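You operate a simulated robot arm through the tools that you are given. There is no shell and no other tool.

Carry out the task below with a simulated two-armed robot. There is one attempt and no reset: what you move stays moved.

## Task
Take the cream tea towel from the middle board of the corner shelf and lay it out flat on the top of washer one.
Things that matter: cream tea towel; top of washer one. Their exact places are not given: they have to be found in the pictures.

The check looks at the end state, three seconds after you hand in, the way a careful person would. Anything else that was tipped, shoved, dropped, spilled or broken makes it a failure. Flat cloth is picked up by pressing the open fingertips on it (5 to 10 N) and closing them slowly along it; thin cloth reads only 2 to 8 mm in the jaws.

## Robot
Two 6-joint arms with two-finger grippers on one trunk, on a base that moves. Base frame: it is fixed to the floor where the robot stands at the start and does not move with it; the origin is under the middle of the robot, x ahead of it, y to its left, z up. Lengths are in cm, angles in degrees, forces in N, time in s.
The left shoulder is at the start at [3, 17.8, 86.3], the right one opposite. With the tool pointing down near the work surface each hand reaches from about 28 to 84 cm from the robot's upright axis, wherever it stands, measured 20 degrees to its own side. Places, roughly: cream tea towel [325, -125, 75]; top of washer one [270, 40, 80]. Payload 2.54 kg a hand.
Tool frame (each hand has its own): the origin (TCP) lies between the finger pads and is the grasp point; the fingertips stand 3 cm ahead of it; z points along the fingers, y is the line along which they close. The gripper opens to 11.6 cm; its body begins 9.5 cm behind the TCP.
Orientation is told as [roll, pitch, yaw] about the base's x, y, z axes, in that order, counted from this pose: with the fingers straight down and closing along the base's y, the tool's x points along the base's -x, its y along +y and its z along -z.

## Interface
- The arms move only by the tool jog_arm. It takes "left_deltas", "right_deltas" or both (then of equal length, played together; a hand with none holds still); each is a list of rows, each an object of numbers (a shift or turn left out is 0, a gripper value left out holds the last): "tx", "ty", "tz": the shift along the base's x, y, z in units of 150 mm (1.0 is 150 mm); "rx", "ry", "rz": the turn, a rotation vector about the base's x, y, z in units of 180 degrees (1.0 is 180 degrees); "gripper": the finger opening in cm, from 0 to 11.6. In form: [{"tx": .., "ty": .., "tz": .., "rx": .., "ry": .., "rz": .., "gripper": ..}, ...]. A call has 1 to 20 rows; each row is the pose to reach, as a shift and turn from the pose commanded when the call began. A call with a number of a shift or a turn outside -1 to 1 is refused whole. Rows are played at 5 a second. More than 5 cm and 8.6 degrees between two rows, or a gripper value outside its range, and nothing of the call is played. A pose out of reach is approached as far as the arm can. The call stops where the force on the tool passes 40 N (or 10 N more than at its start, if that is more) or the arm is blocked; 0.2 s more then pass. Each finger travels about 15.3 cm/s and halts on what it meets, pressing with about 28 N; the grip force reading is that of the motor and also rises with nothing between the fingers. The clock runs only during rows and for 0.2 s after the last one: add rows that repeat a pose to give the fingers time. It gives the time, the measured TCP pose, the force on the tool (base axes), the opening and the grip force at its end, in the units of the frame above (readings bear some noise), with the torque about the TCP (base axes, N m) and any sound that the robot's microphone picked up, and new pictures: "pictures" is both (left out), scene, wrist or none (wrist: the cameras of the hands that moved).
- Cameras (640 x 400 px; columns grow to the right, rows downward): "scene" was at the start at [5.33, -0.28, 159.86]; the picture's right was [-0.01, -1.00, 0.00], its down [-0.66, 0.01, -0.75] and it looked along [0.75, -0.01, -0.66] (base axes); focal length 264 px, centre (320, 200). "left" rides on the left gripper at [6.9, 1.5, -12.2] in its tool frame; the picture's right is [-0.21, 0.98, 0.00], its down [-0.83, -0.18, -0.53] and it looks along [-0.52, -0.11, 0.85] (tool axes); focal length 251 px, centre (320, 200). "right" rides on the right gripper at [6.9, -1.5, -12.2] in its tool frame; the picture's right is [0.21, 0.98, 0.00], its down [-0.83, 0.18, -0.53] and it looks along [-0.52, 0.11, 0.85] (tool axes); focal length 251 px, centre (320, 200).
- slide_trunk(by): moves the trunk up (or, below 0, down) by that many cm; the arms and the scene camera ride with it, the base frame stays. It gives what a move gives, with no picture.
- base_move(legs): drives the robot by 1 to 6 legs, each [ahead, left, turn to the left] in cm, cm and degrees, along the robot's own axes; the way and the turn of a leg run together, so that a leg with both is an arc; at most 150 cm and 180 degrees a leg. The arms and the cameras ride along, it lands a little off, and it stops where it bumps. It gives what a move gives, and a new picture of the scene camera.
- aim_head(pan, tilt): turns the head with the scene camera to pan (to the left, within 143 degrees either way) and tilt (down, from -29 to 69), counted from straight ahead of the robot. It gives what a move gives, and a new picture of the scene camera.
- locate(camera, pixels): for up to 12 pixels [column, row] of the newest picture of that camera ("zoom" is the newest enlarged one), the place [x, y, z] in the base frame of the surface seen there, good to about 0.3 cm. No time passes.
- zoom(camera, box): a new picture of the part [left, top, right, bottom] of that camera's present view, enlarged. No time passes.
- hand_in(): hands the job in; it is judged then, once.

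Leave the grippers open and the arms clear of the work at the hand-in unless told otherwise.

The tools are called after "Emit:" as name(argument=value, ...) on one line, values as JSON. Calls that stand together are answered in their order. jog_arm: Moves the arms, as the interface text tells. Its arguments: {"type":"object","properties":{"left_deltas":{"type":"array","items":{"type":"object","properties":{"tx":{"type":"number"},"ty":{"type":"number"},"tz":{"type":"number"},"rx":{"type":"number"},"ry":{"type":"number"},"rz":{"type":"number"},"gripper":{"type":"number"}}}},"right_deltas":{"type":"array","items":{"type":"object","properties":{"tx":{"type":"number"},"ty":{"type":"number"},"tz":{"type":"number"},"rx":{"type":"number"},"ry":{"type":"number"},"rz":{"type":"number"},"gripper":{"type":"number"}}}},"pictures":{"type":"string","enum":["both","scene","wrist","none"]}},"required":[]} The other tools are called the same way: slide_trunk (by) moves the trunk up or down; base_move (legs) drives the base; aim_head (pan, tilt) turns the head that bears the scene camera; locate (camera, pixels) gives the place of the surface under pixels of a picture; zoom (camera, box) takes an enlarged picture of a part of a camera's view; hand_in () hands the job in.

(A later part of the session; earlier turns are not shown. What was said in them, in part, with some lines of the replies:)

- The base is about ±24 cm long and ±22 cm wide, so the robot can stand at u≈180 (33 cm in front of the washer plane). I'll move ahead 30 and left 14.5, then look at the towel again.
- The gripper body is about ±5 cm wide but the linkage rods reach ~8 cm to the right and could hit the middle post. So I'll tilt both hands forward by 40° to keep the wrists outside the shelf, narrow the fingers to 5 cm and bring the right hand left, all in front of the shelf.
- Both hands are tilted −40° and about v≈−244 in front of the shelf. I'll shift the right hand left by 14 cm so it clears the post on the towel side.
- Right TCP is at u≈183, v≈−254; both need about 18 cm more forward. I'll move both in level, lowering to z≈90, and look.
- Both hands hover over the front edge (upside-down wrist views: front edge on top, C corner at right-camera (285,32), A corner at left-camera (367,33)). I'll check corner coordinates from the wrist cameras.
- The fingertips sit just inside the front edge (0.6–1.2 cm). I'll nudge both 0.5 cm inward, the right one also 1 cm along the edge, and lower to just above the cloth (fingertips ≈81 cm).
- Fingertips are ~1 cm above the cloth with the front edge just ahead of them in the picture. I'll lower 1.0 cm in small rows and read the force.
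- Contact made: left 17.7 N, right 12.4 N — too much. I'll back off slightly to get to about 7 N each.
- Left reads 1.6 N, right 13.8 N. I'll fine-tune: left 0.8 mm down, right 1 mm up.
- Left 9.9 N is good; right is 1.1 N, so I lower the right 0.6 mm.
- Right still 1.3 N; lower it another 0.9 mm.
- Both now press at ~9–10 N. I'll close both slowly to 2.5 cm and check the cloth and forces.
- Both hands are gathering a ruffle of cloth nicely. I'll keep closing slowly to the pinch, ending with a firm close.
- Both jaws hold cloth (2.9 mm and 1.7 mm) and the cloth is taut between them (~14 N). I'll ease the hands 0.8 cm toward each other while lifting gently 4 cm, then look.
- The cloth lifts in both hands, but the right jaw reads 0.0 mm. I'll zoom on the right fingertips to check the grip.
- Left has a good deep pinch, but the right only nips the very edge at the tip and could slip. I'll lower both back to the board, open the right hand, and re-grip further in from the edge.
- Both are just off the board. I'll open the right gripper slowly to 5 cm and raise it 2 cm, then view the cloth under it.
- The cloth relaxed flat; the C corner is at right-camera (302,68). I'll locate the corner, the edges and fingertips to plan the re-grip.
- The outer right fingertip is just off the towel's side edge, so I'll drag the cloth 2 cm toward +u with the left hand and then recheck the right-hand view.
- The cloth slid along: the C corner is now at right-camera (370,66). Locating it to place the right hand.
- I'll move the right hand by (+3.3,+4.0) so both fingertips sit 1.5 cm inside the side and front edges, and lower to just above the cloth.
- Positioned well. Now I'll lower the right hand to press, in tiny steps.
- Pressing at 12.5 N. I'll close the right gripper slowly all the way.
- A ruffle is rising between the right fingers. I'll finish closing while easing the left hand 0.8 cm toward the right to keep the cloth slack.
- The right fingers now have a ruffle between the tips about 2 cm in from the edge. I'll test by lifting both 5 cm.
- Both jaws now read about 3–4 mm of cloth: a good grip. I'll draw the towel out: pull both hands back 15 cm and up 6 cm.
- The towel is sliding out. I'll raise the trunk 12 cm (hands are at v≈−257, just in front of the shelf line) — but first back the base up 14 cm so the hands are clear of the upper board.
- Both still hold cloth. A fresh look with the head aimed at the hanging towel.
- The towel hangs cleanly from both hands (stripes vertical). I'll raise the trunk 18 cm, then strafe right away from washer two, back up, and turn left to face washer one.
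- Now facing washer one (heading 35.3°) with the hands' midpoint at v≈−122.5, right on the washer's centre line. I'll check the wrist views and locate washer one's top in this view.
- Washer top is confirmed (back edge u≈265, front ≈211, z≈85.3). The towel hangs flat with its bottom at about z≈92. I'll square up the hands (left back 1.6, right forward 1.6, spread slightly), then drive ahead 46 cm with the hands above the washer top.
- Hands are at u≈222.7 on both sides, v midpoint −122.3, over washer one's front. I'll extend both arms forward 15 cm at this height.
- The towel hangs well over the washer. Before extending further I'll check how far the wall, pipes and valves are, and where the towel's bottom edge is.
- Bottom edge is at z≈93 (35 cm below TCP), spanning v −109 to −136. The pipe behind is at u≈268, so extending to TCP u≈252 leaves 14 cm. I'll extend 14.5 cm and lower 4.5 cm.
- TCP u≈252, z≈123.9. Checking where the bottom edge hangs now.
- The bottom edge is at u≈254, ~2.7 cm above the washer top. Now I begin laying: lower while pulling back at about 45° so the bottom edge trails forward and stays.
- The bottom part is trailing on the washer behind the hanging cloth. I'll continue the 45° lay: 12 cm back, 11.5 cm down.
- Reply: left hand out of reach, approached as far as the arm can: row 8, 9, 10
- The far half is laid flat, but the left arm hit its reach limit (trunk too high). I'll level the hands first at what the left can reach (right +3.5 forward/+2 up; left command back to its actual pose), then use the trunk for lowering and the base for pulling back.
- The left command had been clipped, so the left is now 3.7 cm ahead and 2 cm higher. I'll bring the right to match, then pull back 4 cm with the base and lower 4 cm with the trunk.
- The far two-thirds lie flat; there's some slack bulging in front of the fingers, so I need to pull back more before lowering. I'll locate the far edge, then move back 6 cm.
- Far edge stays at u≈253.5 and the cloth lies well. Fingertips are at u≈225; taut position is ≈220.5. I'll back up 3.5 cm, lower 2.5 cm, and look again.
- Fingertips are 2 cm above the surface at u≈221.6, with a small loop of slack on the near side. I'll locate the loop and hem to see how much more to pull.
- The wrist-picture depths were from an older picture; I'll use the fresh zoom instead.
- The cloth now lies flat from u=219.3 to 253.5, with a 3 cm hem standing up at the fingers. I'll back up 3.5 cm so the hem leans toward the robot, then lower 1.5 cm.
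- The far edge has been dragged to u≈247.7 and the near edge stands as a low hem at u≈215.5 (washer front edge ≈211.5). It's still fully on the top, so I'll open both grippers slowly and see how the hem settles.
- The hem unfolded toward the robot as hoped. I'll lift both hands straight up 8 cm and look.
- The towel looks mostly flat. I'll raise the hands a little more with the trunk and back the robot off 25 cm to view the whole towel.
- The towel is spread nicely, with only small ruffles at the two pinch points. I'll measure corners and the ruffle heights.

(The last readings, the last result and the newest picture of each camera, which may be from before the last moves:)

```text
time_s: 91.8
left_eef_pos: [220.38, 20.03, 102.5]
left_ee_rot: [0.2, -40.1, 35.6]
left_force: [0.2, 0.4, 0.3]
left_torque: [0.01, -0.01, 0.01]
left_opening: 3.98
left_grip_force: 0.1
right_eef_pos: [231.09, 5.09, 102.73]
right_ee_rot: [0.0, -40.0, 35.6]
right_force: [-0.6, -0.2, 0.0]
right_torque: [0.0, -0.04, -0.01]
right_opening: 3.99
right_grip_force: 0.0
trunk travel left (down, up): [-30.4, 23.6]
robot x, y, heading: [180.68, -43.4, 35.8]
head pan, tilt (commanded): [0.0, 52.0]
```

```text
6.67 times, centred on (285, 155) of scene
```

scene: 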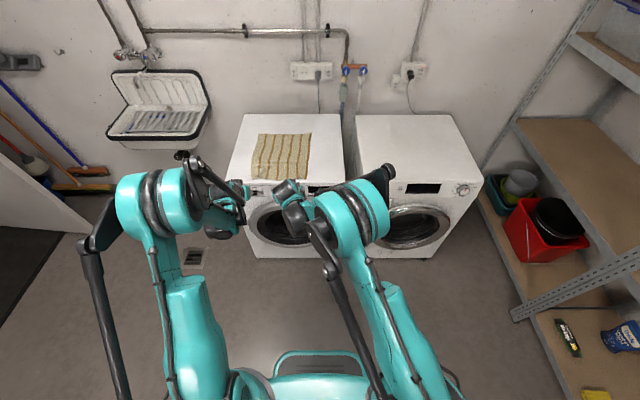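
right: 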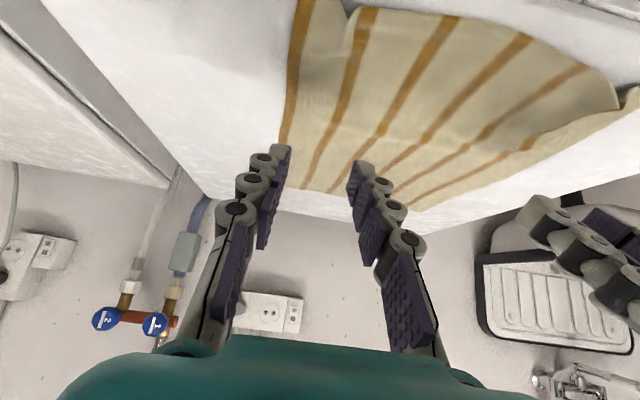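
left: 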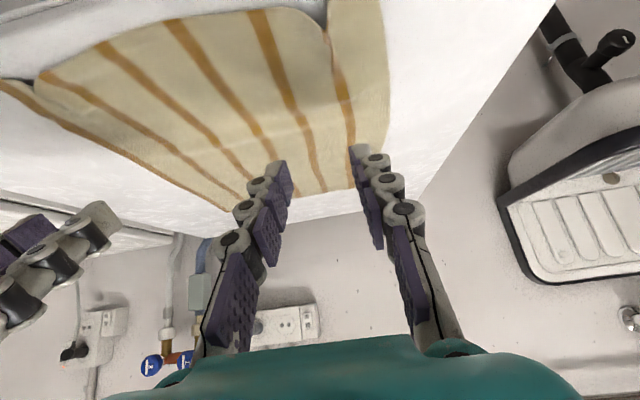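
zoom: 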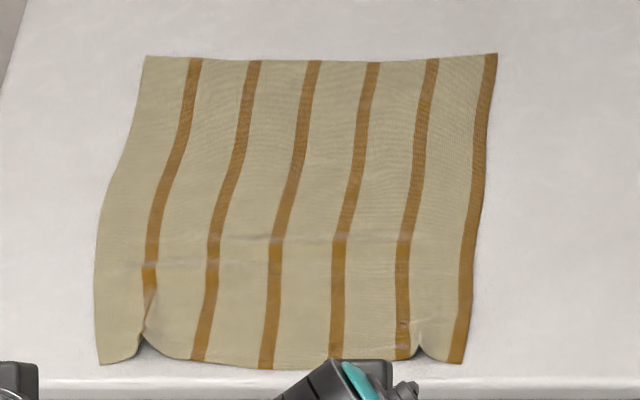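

The towel occupies u 212.8–248.3; I'll check exactly where the washer's front top edge begins to round off, near the towel's near edge.

Emit:
locate(camera="zoom", pixels=[[200, 362], [200, 368], [200, 374], [200, 380], [200, 386], [120, 368], [120, 376], [120, 384], [450, 368], [450, 376], [450, 384], [240, 368]])

Emit:
zoom(camera="right", box=[0, 0, 640, 400])

Emit:
zoom(camera="left", box=[0, 0, 640, 400])

```text
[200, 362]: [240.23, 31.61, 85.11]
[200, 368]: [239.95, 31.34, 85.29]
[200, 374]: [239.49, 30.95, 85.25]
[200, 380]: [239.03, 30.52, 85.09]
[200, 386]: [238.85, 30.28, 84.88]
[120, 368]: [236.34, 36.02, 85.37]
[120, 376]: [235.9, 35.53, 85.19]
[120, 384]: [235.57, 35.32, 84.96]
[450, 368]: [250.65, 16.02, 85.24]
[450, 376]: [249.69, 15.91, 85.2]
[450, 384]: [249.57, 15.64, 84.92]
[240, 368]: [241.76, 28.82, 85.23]
```

```text
1.00 times, centred on (320, 200) of right (not enlarged: the box is as wide or as high as the picture)
```

zoom: 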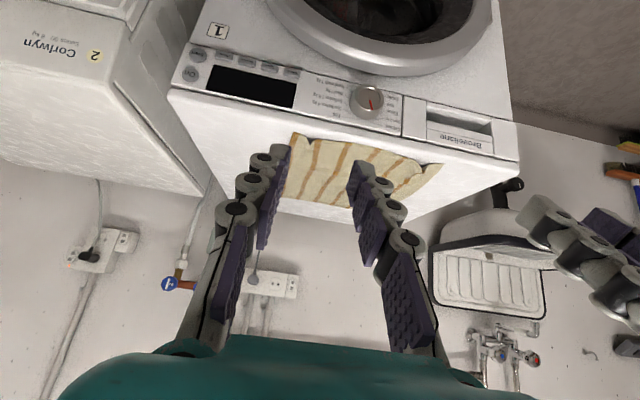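

```text
1.00 times, centred on (320, 200) of left (not enlarged: the box is as wide or as high as the picture)
```

zoom: 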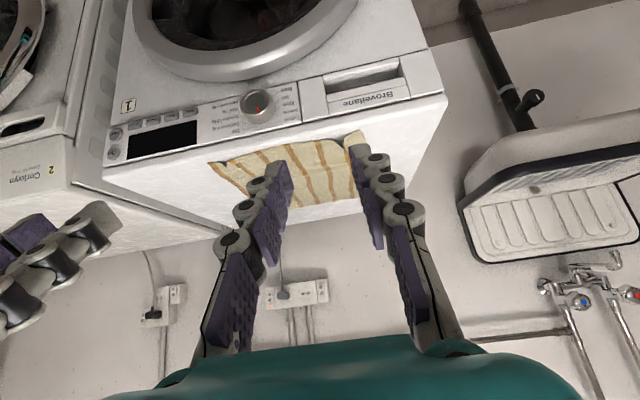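

The towel's near edge is only ~1.3 cm from the rounded front edge, so I'll improve it: press gently on the far part and drag it a few cm deeper onto the top, then spread the small ruffles. First raise the arms 12 cm and lower the trunk 16 cm to get better arm posture (hands are clear in front of the washer, at u≈190).

Emit:
jog_arm(left_deltas=[{"tz": 0.2, "gripper": 4}, {"tz": 0.4, "gripper": 4}, {"tz": 0.6, "gripper": 4}, {"tz": 0.8, "gripper": 4}], right_deltas=[{"tz": 0.2, "gripper": 4}, {"tz": 0.4, "gripper": 4}, {"tz": 0.6, "gripper": 4}, {"tz": 0.8, "gripper": 4}], pictures="none")

Emit:
slide_trunk(by=-16)

Emit:
base_move(legs=[[46, 0, 0]])

```text
time_s: 92.8
left_eef_pos: [220.22, 19.85, 114.55]
left_ee_rot: [0.1, -40.1, 35.4]
left_force: [0.0, -0.7, -0.4]
left_torque: [0.02, -0.01, -0.01]
left_opening: 4.0
left_grip_force: 0.1
right_eef_pos: [230.92, 5.01, 114.77]
right_ee_rot: [0.0, -40.1, 35.6]
right_force: [-0.9, -0.3, -0.4]
right_torque: [-0.02, 0.01, -0.04]
right_opening: 4.02
right_grip_force: 0.1
trunk travel left (down, up): [-30.4, 23.6]
robot x, y, heading: [180.1, -42.78, 35.5]
head pan, tilt (commanded): [0.0, 52.0]
```

```text
time_s: 94.6
left_eef_pos: [220.46, 20.0, 98.37]
left_ee_rot: [0.1, -40.0, 35.6]
left_force: [0.1, -0.3, 0.6]
left_torque: [0.02, 0.01, -0.03]
left_opening: 4.01
left_grip_force: 0.3
right_eef_pos: [231.09, 5.19, 98.69]
right_ee_rot: [0.0, -40.0, 35.6]
right_force: [0.2, 0.4, -0.4]
right_torque: [0.0, -0.01, 0.0]
right_opening: 4.03
right_grip_force: 0.0
trunk travel left (down, up): [-14.4, 39.6]
robot x, y, heading: [180.41, -43.08, 35.5]
head pan, tilt (commanded): [0.0, 52.0]
```

```text
time_s: 97.4
left_eef_pos: [257.44, 47.07, 98.11]
left_ee_rot: [0.1, -40.0, 35.8]
left_force: [0.1, -0.1, 0.0]
left_torque: [-0.03, 0.01, 0.03]
left_opening: 3.98
left_grip_force: 0.1
right_eef_pos: [268.12, 32.2, 98.66]
right_ee_rot: [-0.1, -40.0, 35.9]
right_force: [0.3, 0.5, -0.9]
right_torque: [-0.01, 0.01, 0.02]
right_opening: 3.99
right_grip_force: 0.0
trunk travel left (down, up): [-14.4, 39.6]
robot x, y, heading: [217.72, -16.54, 35.9]
head pan, tilt (commanded): [0.0, 52.0]
```

scene: 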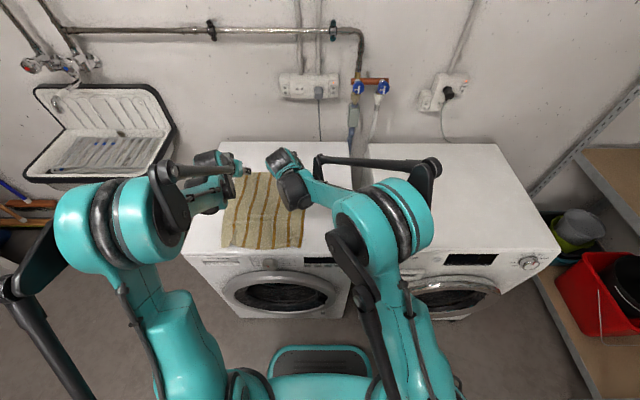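

Fingertips hover over the far part (u≈238). I'll lower to just above the cloth.

Emit:
jog_arm(left_deltas=[{"tz": -0.16, "gripper": 4}, {"tz": -0.32, "gripper": 4}, {"tz": -0.48, "gripper": 4}, {"tz": -0.58, "gripper": 4}, {"tz": -0.62, "gripper": 4}], right_deltas=[{"tz": -0.16, "gripper": 4}, {"tz": -0.32, "gripper": 4}, {"tz": -0.48, "gripper": 4}, {"tz": -0.61, "gripper": 4}, {"tz": -0.655, "gripper": 4}], pictures="wrist")

```text
time_s: 98.6
left_eef_pos: [257.36, 46.89, 89.05]
left_ee_rot: [0.1, -40.0, 35.9]
left_force: [0.4, 0.0, 0.6]
left_torque: [0.0, 0.01, -0.02]
left_opening: 4.0
left_grip_force: 0.0
right_eef_pos: [268.12, 32.23, 88.79]
right_ee_rot: [-0.1, -39.9, 35.9]
right_force: [1.0, -0.5, 0.4]
right_torque: [0.01, 0.0, 0.02]
right_opening: 4.02
right_grip_force: 0.0
trunk travel left (down, up): [-14.4, 39.6]
robot x, y, heading: [217.74, -16.59, 35.8]
head pan, tilt (commanded): [0.0, 52.0]
```

right: 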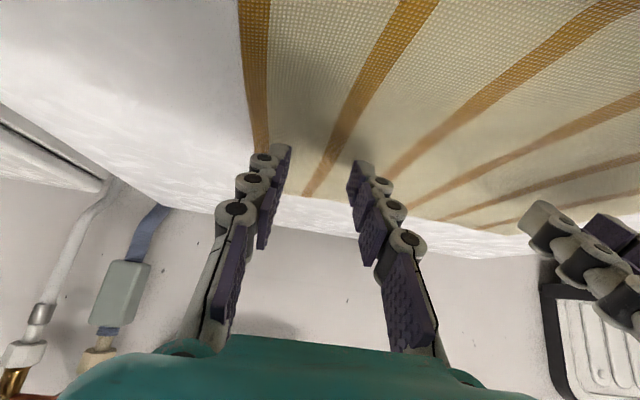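
left: 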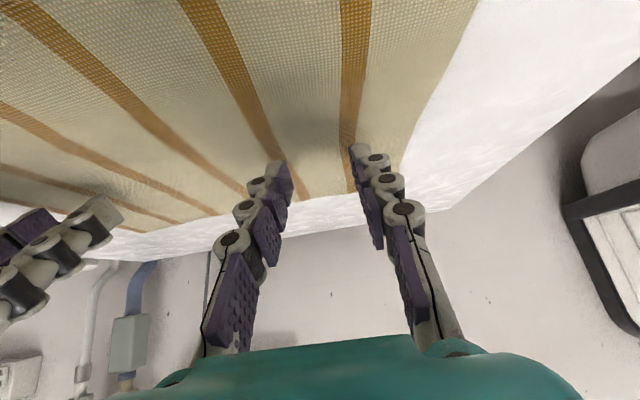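

Nearly touching. Lower in small steps (left 0.8 cm, right 0.55 cm) and read the forces.

Emit:
jog_arm(left_deltas=[{"tz": -0.025}, {"tz": -0.045}, {"tz": -0.055}, {"tz": -0.055}], right_deltas=[{"tz": -0.015}, {"tz": -0.028}, {"tz": -0.037}, {"tz": -0.037}], pictures="none")

```text
time_s: 99.6
left_eef_pos: [257.26, 46.92, 88.2]
left_ee_rot: [0.1, -40.0, 35.8]
left_force: [-0.2, 0.0, 0.2]
left_torque: [0.01, -0.01, -0.02]
left_opening: 3.98
left_grip_force: 0.0
right_eef_pos: [268.04, 32.12, 88.28]
right_ee_rot: [0.0, -39.9, 35.9]
right_force: [-0.2, 0.5, -0.3]
right_torque: [0.0, 0.0, 0.03]
right_opening: 3.99
right_grip_force: 0.0
trunk travel left (down, up): [-14.4, 39.6]
robot x, y, heading: [217.38, -16.24, 35.9]
head pan, tilt (commanded): [0.0, 52.0]
```

No contact yet. Another 0.25 cm down each in small steps.

Emit:
jog_arm(left_deltas=[{"tz": -0.008}, {"tz": -0.016}, {"tz": -0.016}], right_deltas=[{"tz": -0.008}, {"tz": -0.018}, {"tz": -0.018}], pictures="none")

```text
time_s: 100.4
left_eef_pos: [257.22, 47.0, 88.14]
left_ee_rot: [0.1, -40.0, 35.8]
left_force: [2.3, 1.5, 13.0]
left_torque: [0.01, -0.29, 0.05]
left_opening: 4.04
left_grip_force: 0.0
right_eef_pos: [267.98, 32.15, 88.07]
right_ee_rot: [0.0, -40.0, 35.9]
right_force: [-0.1, 0.4, 0.6]
right_torque: [-0.01, 0.04, -0.01]
right_opening: 3.98
right_grip_force: 0.0
trunk travel left (down, up): [-14.4, 39.6]
robot x, y, heading: [217.32, -16.41, 35.9]
head pan, tilt (commanded): [0.0, 52.0]
```

Left presses 13 N, right not yet. I'll ease the left up 0.5 mm and lower the right 1.5 mm.

Emit:
jog_arm(left_deltas=[{"tz": 0.004}, {"tz": 0.004}], right_deltas=[{"tz": -0.006}, {"tz": -0.011}], pictures="none")

```text
time_s: 101.0
left_eef_pos: [257.17, 46.88, 88.14]
left_ee_rot: [0.1, -40.0, 35.8]
left_force: [0.4, -0.2, -1.0]
left_torque: [-0.01, -0.02, 0.02]
left_opening: 4.03
left_grip_force: 0.1
right_eef_pos: [267.99, 32.2, 88.11]
right_ee_rot: [0.0, -40.1, 36.1]
right_force: [0.4, -0.3, 18.1]
right_torque: [-0.07, -0.22, -0.02]
right_opening: 3.86
right_grip_force: 6.5
trunk travel left (down, up): [-14.4, 39.6]
robot x, y, heading: [217.29, -16.48, 35.6]
head pan, tilt (commanded): [0.0, 52.0]
```

Very stiff contact. Fine tune: left 0.3 mm down, right 0.5 mm up.

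Emit:
jog_arm(left_deltas=[{"tz": -0.002}, {"tz": -0.002}], right_deltas=[{"tz": 0.0035}, {"tz": 0.0035}], pictures="none")

```text
time_s: 101.6
left_eef_pos: [257.2, 46.99, 88.02]
left_ee_rot: [0.1, -40.0, 35.8]
left_force: [0.2, -0.3, 4.0]
left_torque: [0.02, -0.01, 0.01]
left_opening: 4.02
left_grip_force: 0.2
right_eef_pos: [268.1, 32.11, 88.14]
right_ee_rot: [0.0, -40.1, 35.9]
right_force: [1.6, 1.2, 12.2]
right_torque: [0.04, -0.24, 0.03]
right_opening: 4.08
right_grip_force: 0.2
trunk travel left (down, up): [-14.4, 39.6]
robot x, y, heading: [217.87, -16.81, 35.7]
head pan, tilt (commanded): [0.0, 52.0]
```

Left 4 N, right 12 N — workable. I'll drag forward (+u) 5 cm slowly with tiny height corrections.

Emit:
jog_arm(left_deltas=[{"tx": 0.027, "ty": 0.0195, "tz": -0.0015}, {"tx": 0.054, "ty": 0.039, "tz": -0.0015}, {"tx": 0.081, "ty": 0.0585, "tz": -0.0015}, {"tx": 0.108, "ty": 0.078, "tz": -0.0015}], right_deltas=[{"tx": 0.027, "ty": 0.0195, "tz": 0.001}, {"tx": 0.054, "ty": 0.039, "tz": 0.001}, {"tx": 0.081, "ty": 0.0585, "tz": 0.001}, {"tx": 0.108, "ty": 0.078, "tz": 0.001}], pictures="both")

Emit:
zoom(camera="scene", box=[180, 130, 340, 260])

```text
time_s: 102.6
left_eef_pos: [258.87, 48.15, 87.99]
left_ee_rot: [0.2, -40.2, 35.9]
left_force: [-1.1, 0.1, 16.9]
left_torque: [0.12, -0.13, 0.04]
left_opening: 4.17
left_grip_force: 1.3
right_eef_pos: [269.58, 33.21, 88.15]
right_ee_rot: [0.0, -40.0, 35.9]
right_force: [-0.2, 0.1, 1.8]
right_torque: [0.0, 0.0, -0.01]
right_opening: 3.98
right_grip_force: 0.1
trunk travel left (down, up): [-14.4, 39.6]
robot x, y, heading: [217.53, -16.79, 35.7]
head pan, tilt (commanded): [0.0, 52.0]
```

scene: 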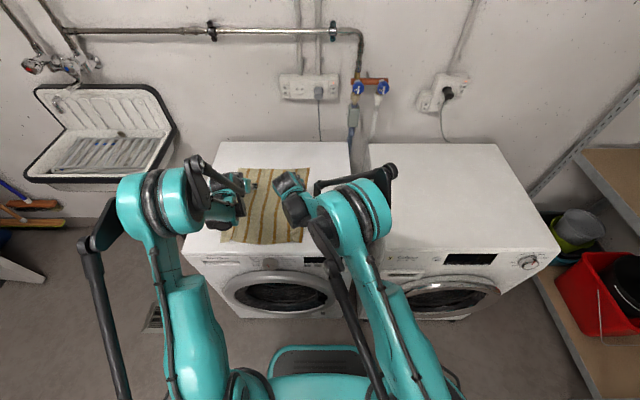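
right: 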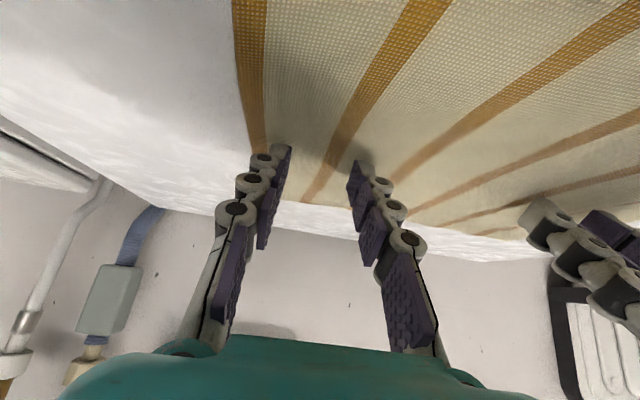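
left: 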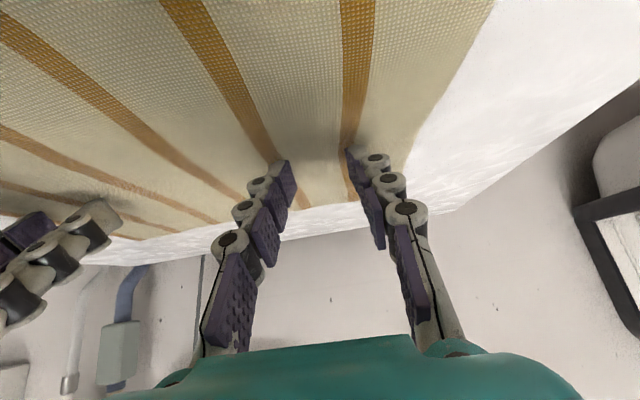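

```text
3.08 times, centred on (260, 195) of scene
```

zoom: 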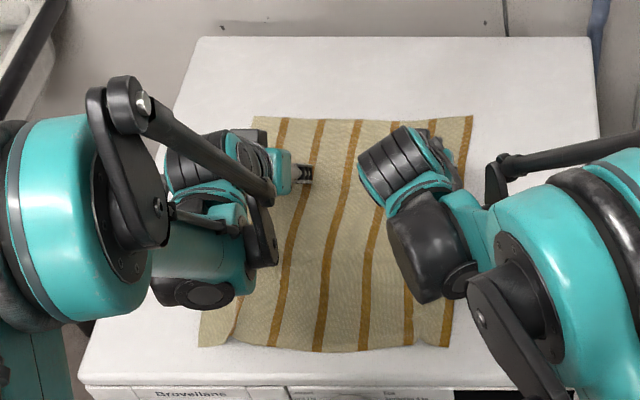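

The towel moved with the fingers. Let me measure its edges.

Emit:
locate(camera="zoom", pixels=[[255, 120], [470, 120], [360, 123], [203, 343], [320, 348], [445, 343], [237, 300], [230, 335], [320, 375], [420, 345], [200, 375], [420, 310]])

```text
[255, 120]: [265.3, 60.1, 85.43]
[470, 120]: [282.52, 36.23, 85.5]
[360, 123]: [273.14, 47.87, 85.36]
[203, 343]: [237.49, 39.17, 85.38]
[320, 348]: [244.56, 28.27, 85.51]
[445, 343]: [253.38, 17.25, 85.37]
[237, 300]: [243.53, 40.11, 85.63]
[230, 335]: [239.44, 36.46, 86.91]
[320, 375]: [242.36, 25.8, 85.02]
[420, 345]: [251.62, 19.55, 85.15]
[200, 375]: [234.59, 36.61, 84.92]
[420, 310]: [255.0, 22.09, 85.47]
```

The whole towel shifted +2 cm intact (near edge u≈215.2, far 250.3). I'll drag 4 cm more, balancing the forces (left up 0.4 mm, right down 0.3 mm).

Emit:
jog_arm(left_deltas=[{"tx": 0.027, "ty": 0.0195, "tz": 0.0022}, {"tx": 0.054, "ty": 0.039, "tz": 0.0022}, {"tx": 0.081, "ty": 0.0585, "tz": 0.0022}, {"tx": 0.108, "ty": 0.078, "tz": 0.0022}], right_deltas=[{"tx": 0.027, "ty": 0.0195, "tz": -0.0025}, {"tx": 0.054, "ty": 0.039, "tz": -0.0025}, {"tx": 0.081, "ty": 0.0585, "tz": -0.0025}, {"tx": 0.108, "ty": 0.078, "tz": -0.0025}], pictures="none")

```text
time_s: 103.6
left_eef_pos: [260.72, 49.31, 88.0]
left_ee_rot: [0.1, -40.0, 35.8]
left_force: [-0.4, -0.8, 5.4]
left_torque: [-0.02, -0.02, 0.03]
left_opening: 4.06
left_grip_force: 0.1
right_eef_pos: [271.29, 34.45, 88.13]
right_ee_rot: [0.0, -40.0, 35.9]
right_force: [-1.3, -1.4, 6.5]
right_torque: [0.0, -0.01, 0.01]
right_opening: 3.99
right_grip_force: 0.3
trunk travel left (down, up): [-14.4, 39.6]
robot x, y, heading: [217.21, -16.95, 35.9]
head pan, tilt (commanded): [0.0, 52.0]
```

Forces are now a balanced 5–6 N. I'll drag another 2.5 cm forward.

Emit:
jog_arm(left_deltas=[{"tx": 0.027, "ty": 0.0195}, {"tx": 0.054, "ty": 0.039}, {"tx": 0.081, "ty": 0.0585}, {"tx": 0.108, "ty": 0.078}, {"tx": 0.135, "ty": 0.0975}], right_deltas=[{"tx": 0.027, "ty": 0.0195}, {"tx": 0.054, "ty": 0.039}, {"tx": 0.081, "ty": 0.0585}, {"tx": 0.108, "ty": 0.078}, {"tx": 0.135, "ty": 0.0975}], pictures="both")

Emit:
zoom(camera="scene", box=[180, 130, 340, 260])

```text
time_s: 104.8
left_eef_pos: [262.48, 50.7, 88.17]
left_ee_rot: [0.1, -40.1, 35.8]
left_force: [-0.9, -0.9, 6.0]
left_torque: [0.05, -0.01, -0.02]
left_opening: 4.01
left_grip_force: 0.0
right_eef_pos: [273.28, 35.96, 88.15]
right_ee_rot: [0.0, -40.1, 35.9]
right_force: [-2.0, -1.3, 8.9]
right_torque: [0.05, 0.02, 0.03]
right_opening: 4.09
right_grip_force: 0.2
trunk travel left (down, up): [-14.4, 39.6]
robot x, y, heading: [217.38, -16.43, 35.9]
head pan, tilt (commanded): [0.0, 52.0]
```

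scene: 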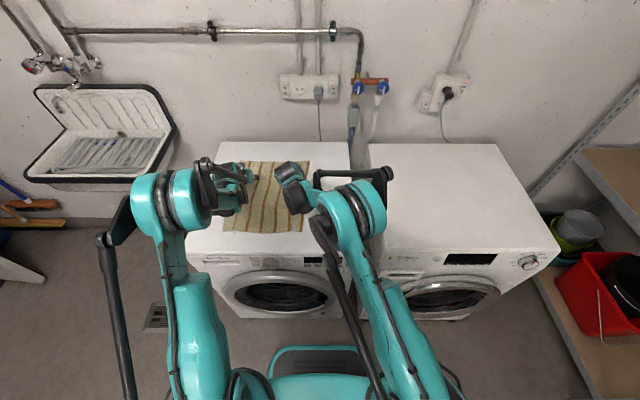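
right: 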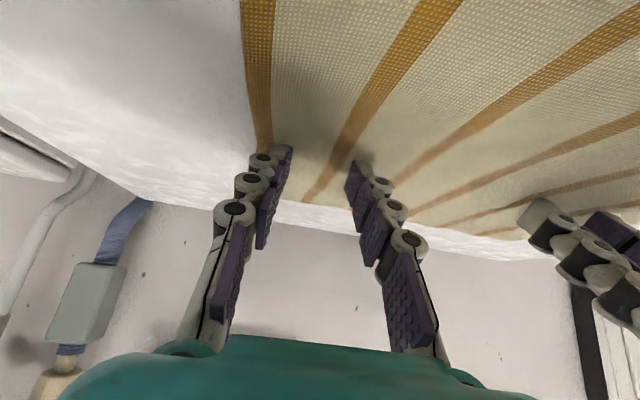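
left: 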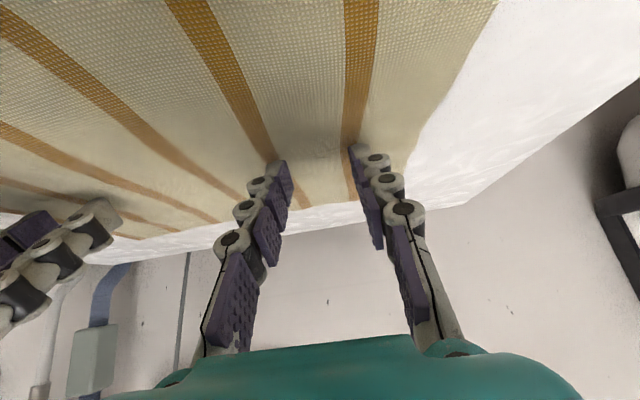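

```text
3.08 times, centred on (260, 195) of scene
```

zoom: 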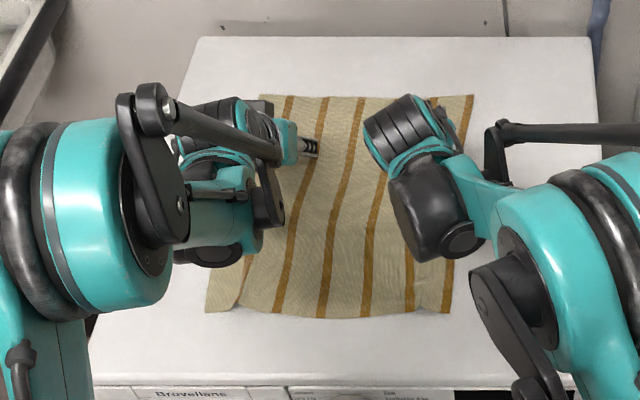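

The towel is now well centred. I'll lift both hands 8 cm straight up and re-measure, then see whether the near-edge ruffles need smoothing.

Emit:
jog_arm(left_deltas=[{"tz": 0.1}, {"tz": 0.25}, {"tz": 0.4}, {"tz": 0.55}], right_deltas=[{"tz": 0.1}, {"tz": 0.25}, {"tz": 0.4}, {"tz": 0.55}], pictures="none")

Emit:
zoom(camera="scene", box=[200, 150, 320, 240])

Emit:
locate(camera="zoom", pixels=[[60, 375], [80, 350], [110, 320], [240, 395], [460, 370], [470, 350], [430, 330], [420, 380], [75, 380], [120, 300], [490, 60], [400, 350]])

```text
time_s: 105.8
left_eef_pos: [262.6, 50.81, 96.41]
left_ee_rot: [0.1, -40.0, 35.9]
left_force: [-0.1, 0.2, -0.1]
left_torque: [-0.02, -0.01, 0.04]
left_opening: 3.99
left_grip_force: 0.1
right_eef_pos: [273.18, 35.9, 96.23]
right_ee_rot: [0.0, -40.0, 35.9]
right_force: [-0.7, -0.4, 0.1]
right_torque: [0.0, 0.01, 0.02]
right_opening: 4.03
right_grip_force: 0.2
trunk travel left (down, up): [-14.4, 39.6]
robot x, y, heading: [218.01, -16.6, 35.9]
head pan, tilt (commanded): [0.0, 52.0]
```

```text
4.44 times, centred on (260, 195) of scene
```

zoom: 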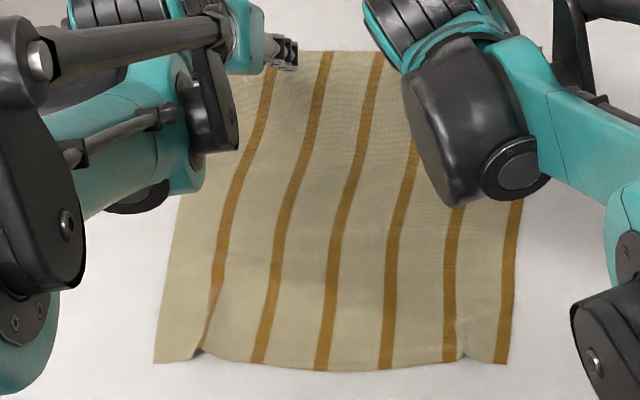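

```text
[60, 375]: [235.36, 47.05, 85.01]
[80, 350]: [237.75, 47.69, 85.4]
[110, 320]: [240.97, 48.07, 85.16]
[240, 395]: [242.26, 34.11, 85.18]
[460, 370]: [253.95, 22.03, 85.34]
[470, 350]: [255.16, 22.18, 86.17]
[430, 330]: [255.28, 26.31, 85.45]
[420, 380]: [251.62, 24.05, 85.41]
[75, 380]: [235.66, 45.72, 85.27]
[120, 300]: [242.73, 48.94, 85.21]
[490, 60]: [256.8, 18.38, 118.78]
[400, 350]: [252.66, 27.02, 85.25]
```

The towel is flat apart from two tiny bumps at (200,350) and (460,352) in the zoom. I'll locate those and the near corners.

Emit:
locate(camera="zoom", pixels=[[157, 360], [200, 346], [196, 352], [206, 330], [505, 361], [462, 350], [456, 340], [452, 355], [320, 368], [180, 340], [490, 340], [220, 340]])

```text
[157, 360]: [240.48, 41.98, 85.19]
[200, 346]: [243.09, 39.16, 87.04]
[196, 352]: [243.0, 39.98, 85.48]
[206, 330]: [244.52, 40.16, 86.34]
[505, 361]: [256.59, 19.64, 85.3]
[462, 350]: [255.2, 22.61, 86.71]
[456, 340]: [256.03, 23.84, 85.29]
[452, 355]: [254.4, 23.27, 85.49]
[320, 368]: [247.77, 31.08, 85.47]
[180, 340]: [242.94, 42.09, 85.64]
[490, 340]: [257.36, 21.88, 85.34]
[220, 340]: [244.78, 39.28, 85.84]
```

The left bump is 1.8 cm high at v≈−110.4 and the right 1.4 cm at v≈−131; near corners at v −106.7 and −134.2 (u≈219.6). I'll smooth them by pressing the closed fingertips on the corner flaps and drawing them outward. First back off 22.5 cm, close the fingers and align the hands.

Emit:
base_move(legs=[[-22.5, 0, 0]])

Emit:
jog_arm(left_deltas=[{"tx": -0.08, "ty": 0.11, "gripper": 2}, {"tx": -0.164, "ty": 0.227, "gripper": 0}, {"tx": -0.164, "ty": 0.227, "gripper": 0}], right_deltas=[{"tx": 0.045, "ty": -0.062, "gripper": 2}, {"tx": 0.09, "ty": -0.124, "gripper": 0}, {"tx": 0.09, "ty": -0.124, "gripper": 0}], pictures="both")

```text
time_s: 107.5
left_eef_pos: [244.38, 37.49, 96.49]
left_ee_rot: [0.1, -40.0, 35.6]
left_force: [-0.6, -0.1, 0.7]
left_torque: [0.05, -0.01, 0.01]
left_opening: 3.99
left_grip_force: 0.0
right_eef_pos: [255.01, 22.59, 96.18]
right_ee_rot: [0.1, -40.1, 35.9]
right_force: [0.2, -0.6, 0.8]
right_torque: [0.01, -0.02, 0.02]
right_opening: 3.98
right_grip_force: 0.1
trunk travel left (down, up): [-14.4, 39.6]
robot x, y, heading: [199.22, -29.65, 35.6]
head pan, tilt (commanded): [0.0, 52.0]
```

scene: 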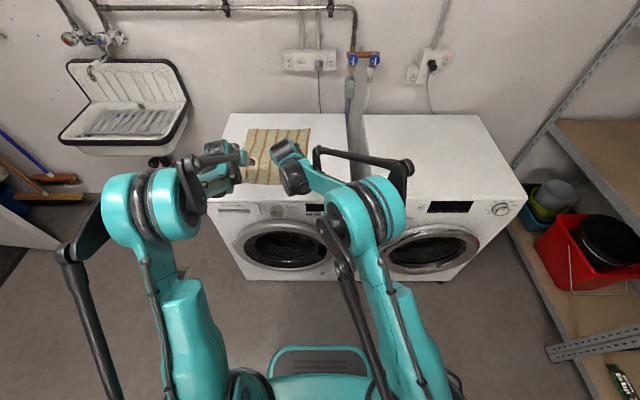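

```text
time_s: 108.3
left_eef_pos: [241.95, 40.99, 96.38]
left_ee_rot: [0.1, -40.0, 35.8]
left_force: [0.0, 0.1, -1.1]
left_torque: [0.01, -0.01, 0.0]
left_opening: 0.01
left_grip_force: 28.2
right_eef_pos: [256.31, 20.79, 96.08]
right_ee_rot: [0.0, -40.0, 35.9]
right_force: [0.1, -0.8, 0.7]
right_torque: [-0.01, 0.02, 0.01]
right_opening: 0.0
right_grip_force: 28.2
trunk travel left (down, up): [-14.4, 39.6]
robot x, y, heading: [198.91, -29.64, 35.9]
head pan, tilt (commanded): [0.0, 52.0]
```

scene: 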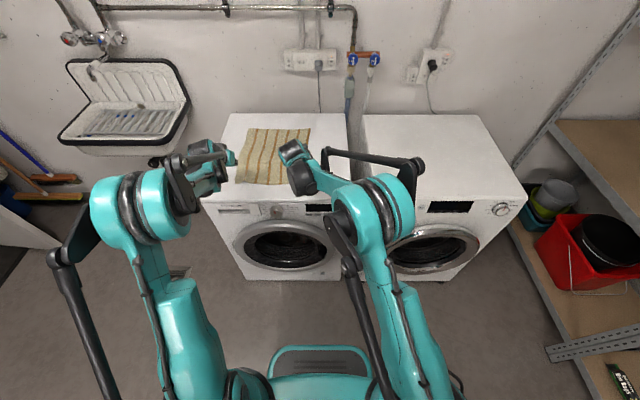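
right: 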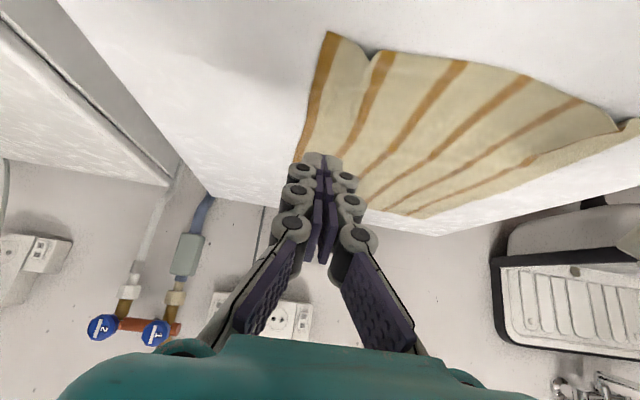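
left: 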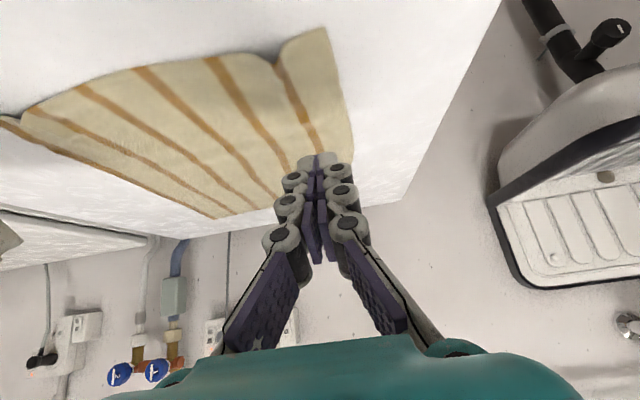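

Both closed fingertips hover over the corner flaps. I'll lower to just above the cloth.

Emit:
jog_arm(left_deltas=[{"tz": -0.15, "gripper": 0}, {"tz": -0.3, "gripper": 0}, {"tz": -0.43, "gripper": 0}, {"tz": -0.5, "gripper": 0}, {"tz": -0.53, "gripper": 0}], right_deltas=[{"tz": -0.15, "gripper": 0}, {"tz": -0.3, "gripper": 0}, {"tz": -0.41, "gripper": 0}, {"tz": -0.48, "gripper": 0}, {"tz": -0.51, "gripper": 0}], pictures="wrist")

```text
time_s: 109.5
left_eef_pos: [241.9, 40.91, 88.27]
left_ee_rot: [0.1, -40.0, 35.6]
left_force: [0.8, -0.2, -0.8]
left_torque: [-0.03, 0.02, -0.02]
left_opening: 0.02
left_grip_force: 28.0
right_eef_pos: [256.55, 20.84, 88.76]
right_ee_rot: [0.1, -40.0, 35.9]
right_force: [-0.9, 0.0, 0.4]
right_torque: [0.01, -0.01, 0.01]
right_opening: 0.0
right_grip_force: 27.7
trunk travel left (down, up): [-14.4, 39.6]
robot x, y, heading: [199.23, -30.08, 35.7]
head pan, tilt (commanded): [0.0, 52.0]
```

right: 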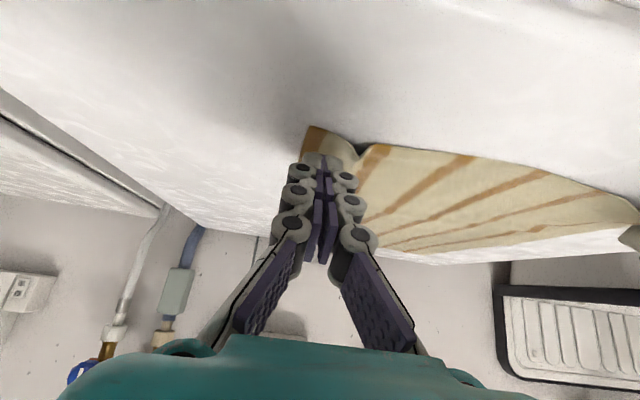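
left: 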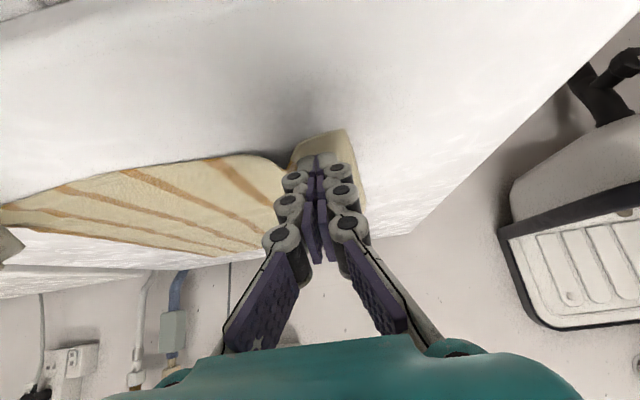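

Well placed on the flaps. Lower into contact: left 1 mm, right 5 mm in steps.

Emit:
jog_arm(left_deltas=[{"tz": -0.004, "gripper": 0}, {"tz": -0.008, "gripper": 0}, {"tz": -0.01, "gripper": 0}], right_deltas=[{"tz": -0.015, "gripper": 0}, {"tz": -0.03, "gripper": 0}, {"tz": -0.036, "gripper": 0}], pictures="none")

```text
time_s: 110.3
left_eef_pos: [241.8, 40.9, 88.32]
left_ee_rot: [0.1, -40.0, 35.6]
left_force: [0.1, -0.4, -0.1]
left_torque: [0.01, 0.02, 0.0]
left_opening: 0.02
left_grip_force: 27.9
right_eef_pos: [256.45, 20.72, 88.05]
right_ee_rot: [0.1, -39.9, 35.8]
right_force: [-0.5, 0.3, 0.8]
right_torque: [-0.04, -0.03, -0.02]
right_opening: 0.03
right_grip_force: 28.2
trunk travel left (down, up): [-14.4, 39.6]
robot x, y, heading: [199.45, -29.99, 35.8]
head pan, tilt (commanded): [0.0, 52.0]
```

Neither touching yet. Another 1.5 mm left and 1 mm right.

Emit:
jog_arm(left_deltas=[{"tz": -0.006, "gripper": 0}, {"tz": -0.012, "gripper": 0}], right_deltas=[{"tz": -0.004, "gripper": 0}, {"tz": -0.007, "gripper": 0}], pictures="none")

```text
time_s: 110.9
left_eef_pos: [241.9, 40.94, 88.05]
left_ee_rot: [0.1, -40.1, 35.7]
left_force: [0.5, 0.2, -0.1]
left_torque: [0.01, 0.01, 0.01]
left_opening: 0.0
left_grip_force: 27.7
right_eef_pos: [256.38, 20.95, 87.95]
right_ee_rot: [0.0, -40.0, 35.9]
right_force: [0.1, 1.2, 0.2]
right_torque: [-0.04, -0.01, 0.01]
right_opening: 0.0
right_grip_force: 27.8
trunk travel left (down, up): [-14.4, 39.6]
robot x, y, heading: [199.32, -29.94, 35.6]
head pan, tilt (commanded): [0.0, 52.0]
```

Still free air. Another 1.2 mm each.

Emit:
jog_arm(left_deltas=[{"tz": -0.004, "gripper": 0}, {"tz": -0.008, "gripper": 0}], right_deltas=[{"tz": -0.004, "gripper": 0}, {"tz": -0.008, "gripper": 0}], pictures="none")

```text
time_s: 111.5
left_eef_pos: [241.86, 40.94, 87.87]
left_ee_rot: [0.0, -40.0, 35.7]
left_force: [-0.3, -0.4, 0.8]
left_torque: [0.01, -0.02, 0.02]
left_opening: 0.0
left_grip_force: 27.7
right_eef_pos: [256.39, 20.76, 87.91]
right_ee_rot: [0.0, -40.0, 35.8]
right_force: [1.4, 0.9, 6.7]
right_torque: [0.04, -0.09, 0.02]
right_opening: 0.0
right_grip_force: 28.1
trunk travel left (down, up): [-14.4, 39.6]
robot x, y, heading: [199.64, -30.06, 35.6]
head pan, tilt (commanded): [0.0, 52.0]
```

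Right presses 6.7 N — good. Left needs slightly more: 0.8 mm down.

Emit:
jog_arm(left_deltas=[{"tz": -0.003, "gripper": 0}, {"tz": -0.005, "gripper": 0}], pictures="none")

```text
time_s: 112.1
left_eef_pos: [241.89, 40.99, 87.89]
left_ee_rot: [0.1, -40.1, 35.7]
left_force: [-0.3, -0.3, 7.8]
left_torque: [0.0, -0.01, 0.02]
left_opening: 0.01
left_grip_force: 27.8
right_eef_pos: [256.32, 20.78, 87.95]
right_ee_rot: [-0.1, -40.0, 35.8]
right_force: [1.1, 1.0, 3.2]
right_torque: [0.0, -0.04, -0.01]
right_opening: 0.0
right_grip_force: 27.9
trunk travel left (down, up): [-14.4, 39.6]
robot x, y, heading: [199.42, -29.71, 36.0]
head pan, tilt (commanded): [0.0, 52.0]
```

Left 7.8 N, right 3.2 N. Now draw both outward: left +1.8 cm, right 2 cm along v, slowly.

Emit:
jog_arm(left_deltas=[{"tx": -0.014, "ty": 0.0195, "gripper": 0}, {"tx": -0.028, "ty": 0.039, "gripper": 0}, {"tx": -0.042, "ty": 0.0585, "gripper": 0}, {"tx": -0.056, "ty": 0.078, "gripper": 0}, {"tx": -0.07, "ty": 0.0973, "gripper": 0}], right_deltas=[{"tx": 0.0156, "ty": -0.0216, "tz": -0.0018, "gripper": 0}, {"tx": 0.031, "ty": -0.043, "tz": -0.0018, "gripper": 0}, {"tx": 0.047, "ty": -0.065, "tz": -0.0018, "gripper": 0}, {"tx": 0.062, "ty": -0.086, "tz": -0.0018, "gripper": 0}, {"tx": 0.078, "ty": -0.108, "tz": -0.0018, "gripper": 0}], pictures="both")

Emit:
zoom(camera="scene", box=[210, 110, 330, 210])

```text
time_s: 113.3
left_eef_pos: [240.72, 42.4, 87.99]
left_ee_rot: [0.1, -40.0, 35.8]
left_force: [1.2, -2.8, 5.3]
left_torque: [-0.05, -0.06, -0.01]
left_opening: 0.01
left_grip_force: 28.4
right_eef_pos: [257.51, 19.22, 87.92]
right_ee_rot: [0.0, -40.0, 35.7]
right_force: [-1.3, 2.0, 1.5]
right_torque: [0.07, 0.04, 0.02]
right_opening: 0.0
right_grip_force: 28.0
trunk travel left (down, up): [-14.4, 39.6]
robot x, y, heading: [199.62, -29.69, 35.4]
head pan, tilt (commanded): [0.0, 52.0]
```

scene: 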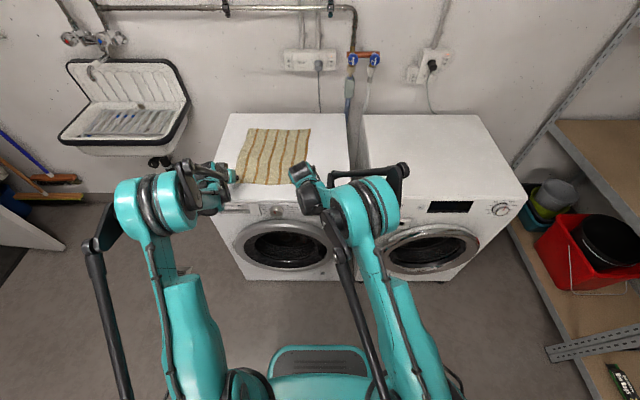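
right: 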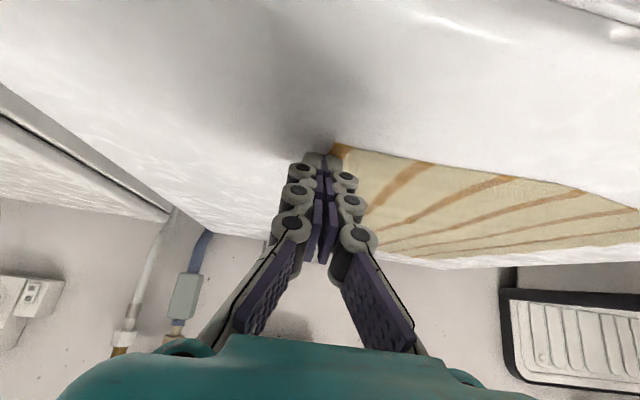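
left: 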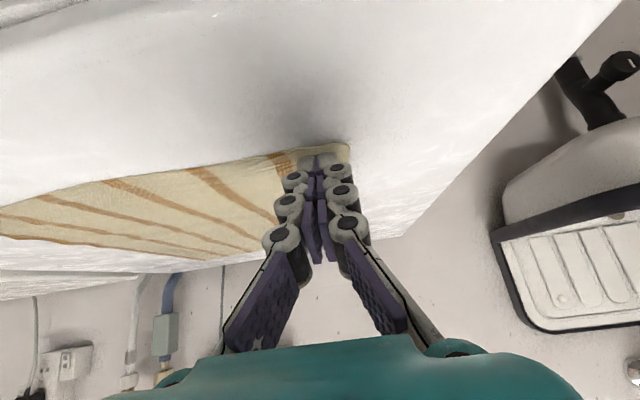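

```text
4.00 times, centred on (270, 160) of scene
```

zoom: 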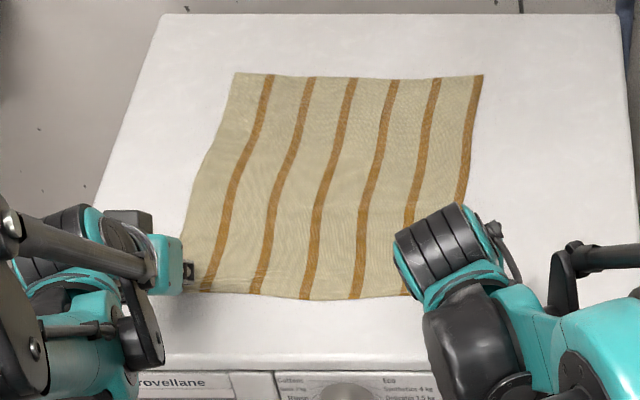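

Both ruffles are smoothed out and the towel looks flat. I'll lift the hands straight up gently and back away.

Emit:
jog_arm(left_deltas=[{"tz": 0.04, "gripper": 0}, {"tz": 0.12, "gripper": 0}, {"tz": 0.25, "gripper": 0}, {"tz": 0.45, "gripper": 0}, {"tz": 0.7, "gripper": 0}], right_deltas=[{"tz": 0.04, "gripper": 0}, {"tz": 0.12, "gripper": 0}, {"tz": 0.25, "gripper": 0}, {"tz": 0.45, "gripper": 0}, {"tz": 0.7, "gripper": 0}], pictures="wrist")

Emit:
base_move(legs=[[-35, 0, 0]])

Emit:
zoom(camera="scene", box=[220, 60, 340, 150])

```text
time_s: 114.5
left_eef_pos: [240.9, 42.23, 98.54]
left_ee_rot: [0.2, -40.0, 35.7]
left_force: [0.1, 0.0, 0.3]
left_torque: [0.04, 0.05, 0.04]
left_opening: 0.01
left_grip_force: 27.8
right_eef_pos: [257.36, 19.32, 98.45]
right_ee_rot: [0.0, -40.1, 35.8]
right_force: [0.1, -0.1, 0.5]
right_torque: [0.02, 0.04, -0.03]
right_opening: 0.02
right_grip_force: 27.9
trunk travel left (down, up): [-14.4, 39.6]
robot x, y, heading: [199.28, -29.78, 35.8]
head pan, tilt (commanded): [0.0, 52.0]
```

right: 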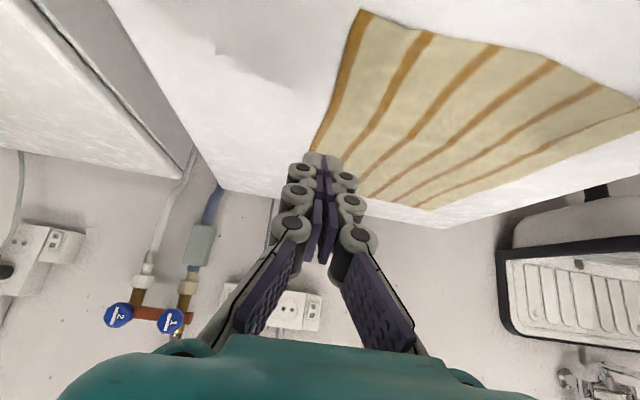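
left: 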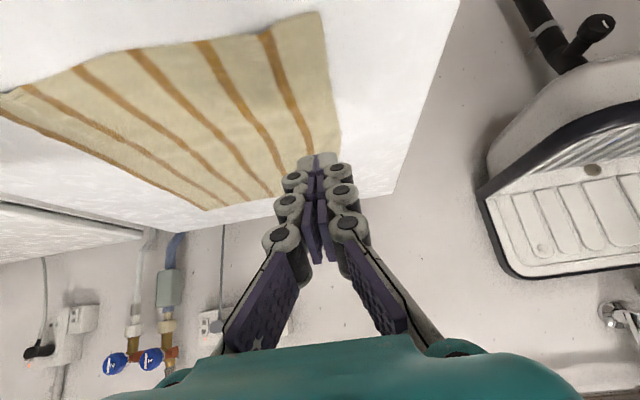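

```text
time_s: 116.8
left_eef_pos: [212.07, 21.52, 98.44]
left_ee_rot: [0.0, -40.0, 35.7]
left_force: [-0.5, -0.4, -0.2]
left_torque: [0.0, -0.01, -0.01]
left_opening: 0.01
left_grip_force: 27.6
right_eef_pos: [228.79, -1.38, 98.45]
right_ee_rot: [-0.1, -40.1, 35.7]
right_force: [0.1, 0.3, 0.1]
right_torque: [0.03, -0.02, 0.0]
right_opening: 0.0
right_grip_force: 27.8
trunk travel left (down, up): [-14.4, 39.6]
robot x, y, heading: [170.41, -50.12, 35.7]
head pan, tilt (commanded): [0.0, 52.0]
```

scene: 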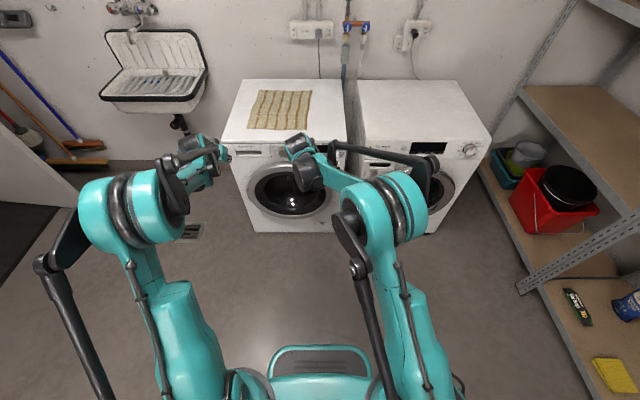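

```text
4.44 times, centred on (280, 105) of scene
```

zoom: 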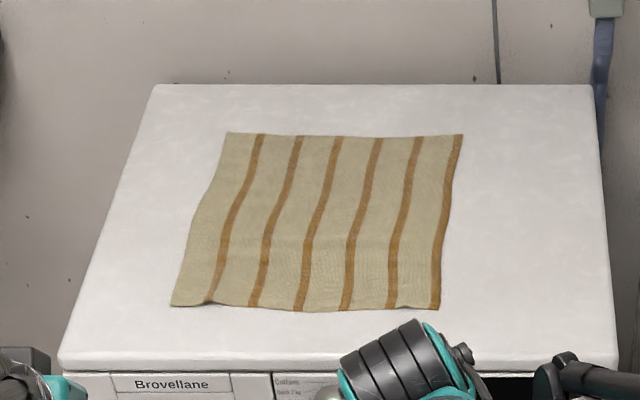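

The towel lies flat and well within washer one's top. I'll verify heights across it and open the grippers (hands are clear in front of the washer).

Emit:
locate(camera="zoom", pixels=[[230, 136], [460, 138], [174, 302], [437, 307], [210, 298], [208, 290], [400, 303], [300, 305], [320, 220], [230, 240], [440, 220], [80, 362]])

Emit:
jog_arm(left_deltas=[{"gripper": 4}, {"gripper": 8}, {"gripper": 11.6}, {"gripper": 11.6}], right_deltas=[{"gripper": 4}, {"gripper": 8}, {"gripper": 11.6}, {"gripper": 11.6}], pictures="scene")

Emit:
aim_head(pan=-60, tilt=35)

```text
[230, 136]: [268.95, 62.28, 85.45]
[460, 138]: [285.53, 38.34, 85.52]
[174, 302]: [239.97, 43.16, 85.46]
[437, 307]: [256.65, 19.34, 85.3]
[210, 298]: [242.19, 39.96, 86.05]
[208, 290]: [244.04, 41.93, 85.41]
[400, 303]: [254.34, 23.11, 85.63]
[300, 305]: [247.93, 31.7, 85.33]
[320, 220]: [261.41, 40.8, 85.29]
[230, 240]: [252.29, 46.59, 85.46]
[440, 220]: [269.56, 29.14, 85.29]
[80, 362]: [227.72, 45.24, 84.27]
```

```text
time_s: 117.8
left_eef_pos: [212.2, 21.61, 98.34]
left_ee_rot: [0.1, -39.9, 35.6]
left_force: [-0.4, 0.3, 0.3]
left_torque: [0.01, 0.03, 0.03]
left_opening: 11.61
left_grip_force: 0.0
right_eef_pos: [228.83, -1.33, 98.28]
right_ee_rot: [0.0, -40.0, 35.8]
right_force: [-0.8, 0.2, -1.2]
right_torque: [-0.01, -0.03, -0.04]
right_opening: 11.59
right_grip_force: 0.1
trunk travel left (down, up): [-14.4, 39.6]
robot x, y, heading: [170.84, -50.39, 35.7]
head pan, tilt (commanded): [0.0, 52.0]
```

scene: 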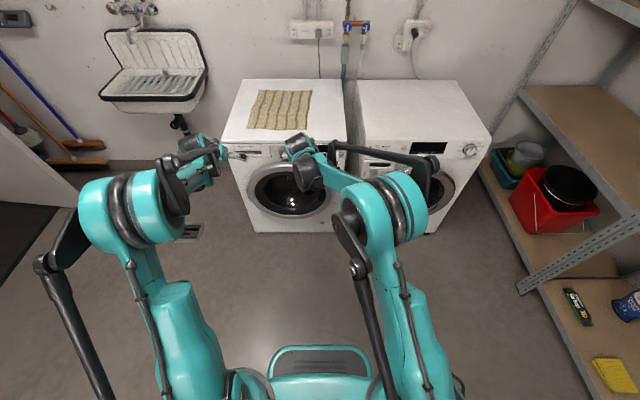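

```text
time_s: 119.1
left_eef_pos: [212.03, 21.49, 98.33]
left_ee_rot: [0.1, -40.0, 35.8]
left_force: [0.2, 0.3, 0.2]
left_torque: [0.02, -0.02, 0.01]
left_opening: 11.6
left_grip_force: 0.1
right_eef_pos: [228.84, -1.42, 98.4]
right_ee_rot: [0.0, -40.0, 35.7]
right_force: [-0.7, -0.2, -0.5]
right_torque: [-0.01, -0.03, 0.0]
right_opening: 11.61
right_grip_force: 0.1
trunk travel left (down, up): [-14.4, 39.6]
robot x, y, heading: [170.42, -50.18, 35.8]
head pan, tilt (commanded): [-60.0, 35.0]
```

scene: 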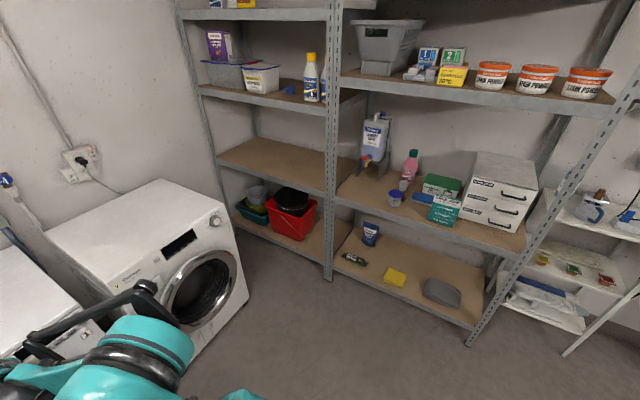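

The towel is flat everywhere, within about 0.8 cm of the washer top, and its edges are well inside the top. The shelf items are all standing as before. The grippers are open and the arms are clear in front of the washer, so I'm handing in.

Emit:
hand_in()

```text
The job is handed in.
```

The cream tea towel is off the middle board and laid out flat on top of washer one, the left machine with the "1" label. I've handed the job in.

- **Position:** the towel lies wholly on the top, about 8 cm in from the front edge and 10 cm or more from the other edges.
- **Flatness:** the points I measured across it were within about 0.8 cm of the washer top. The highest was a small bump near one front corner, left from where I'd gripped it.
- **Surroundings:** in the last pictures, everything I could see on the shelf, the ladder and washer two stood as before. I neither saw nor felt anything else get touched.
- **Robot:** both grippers are open, and the arms are clear in front of the washer.

The right hand's first grip was too shallow, so I set the towel back on the board and re-gripped. After laying it, I dragged it about 6 cm further from the front edge and smoothed out two ruffles.
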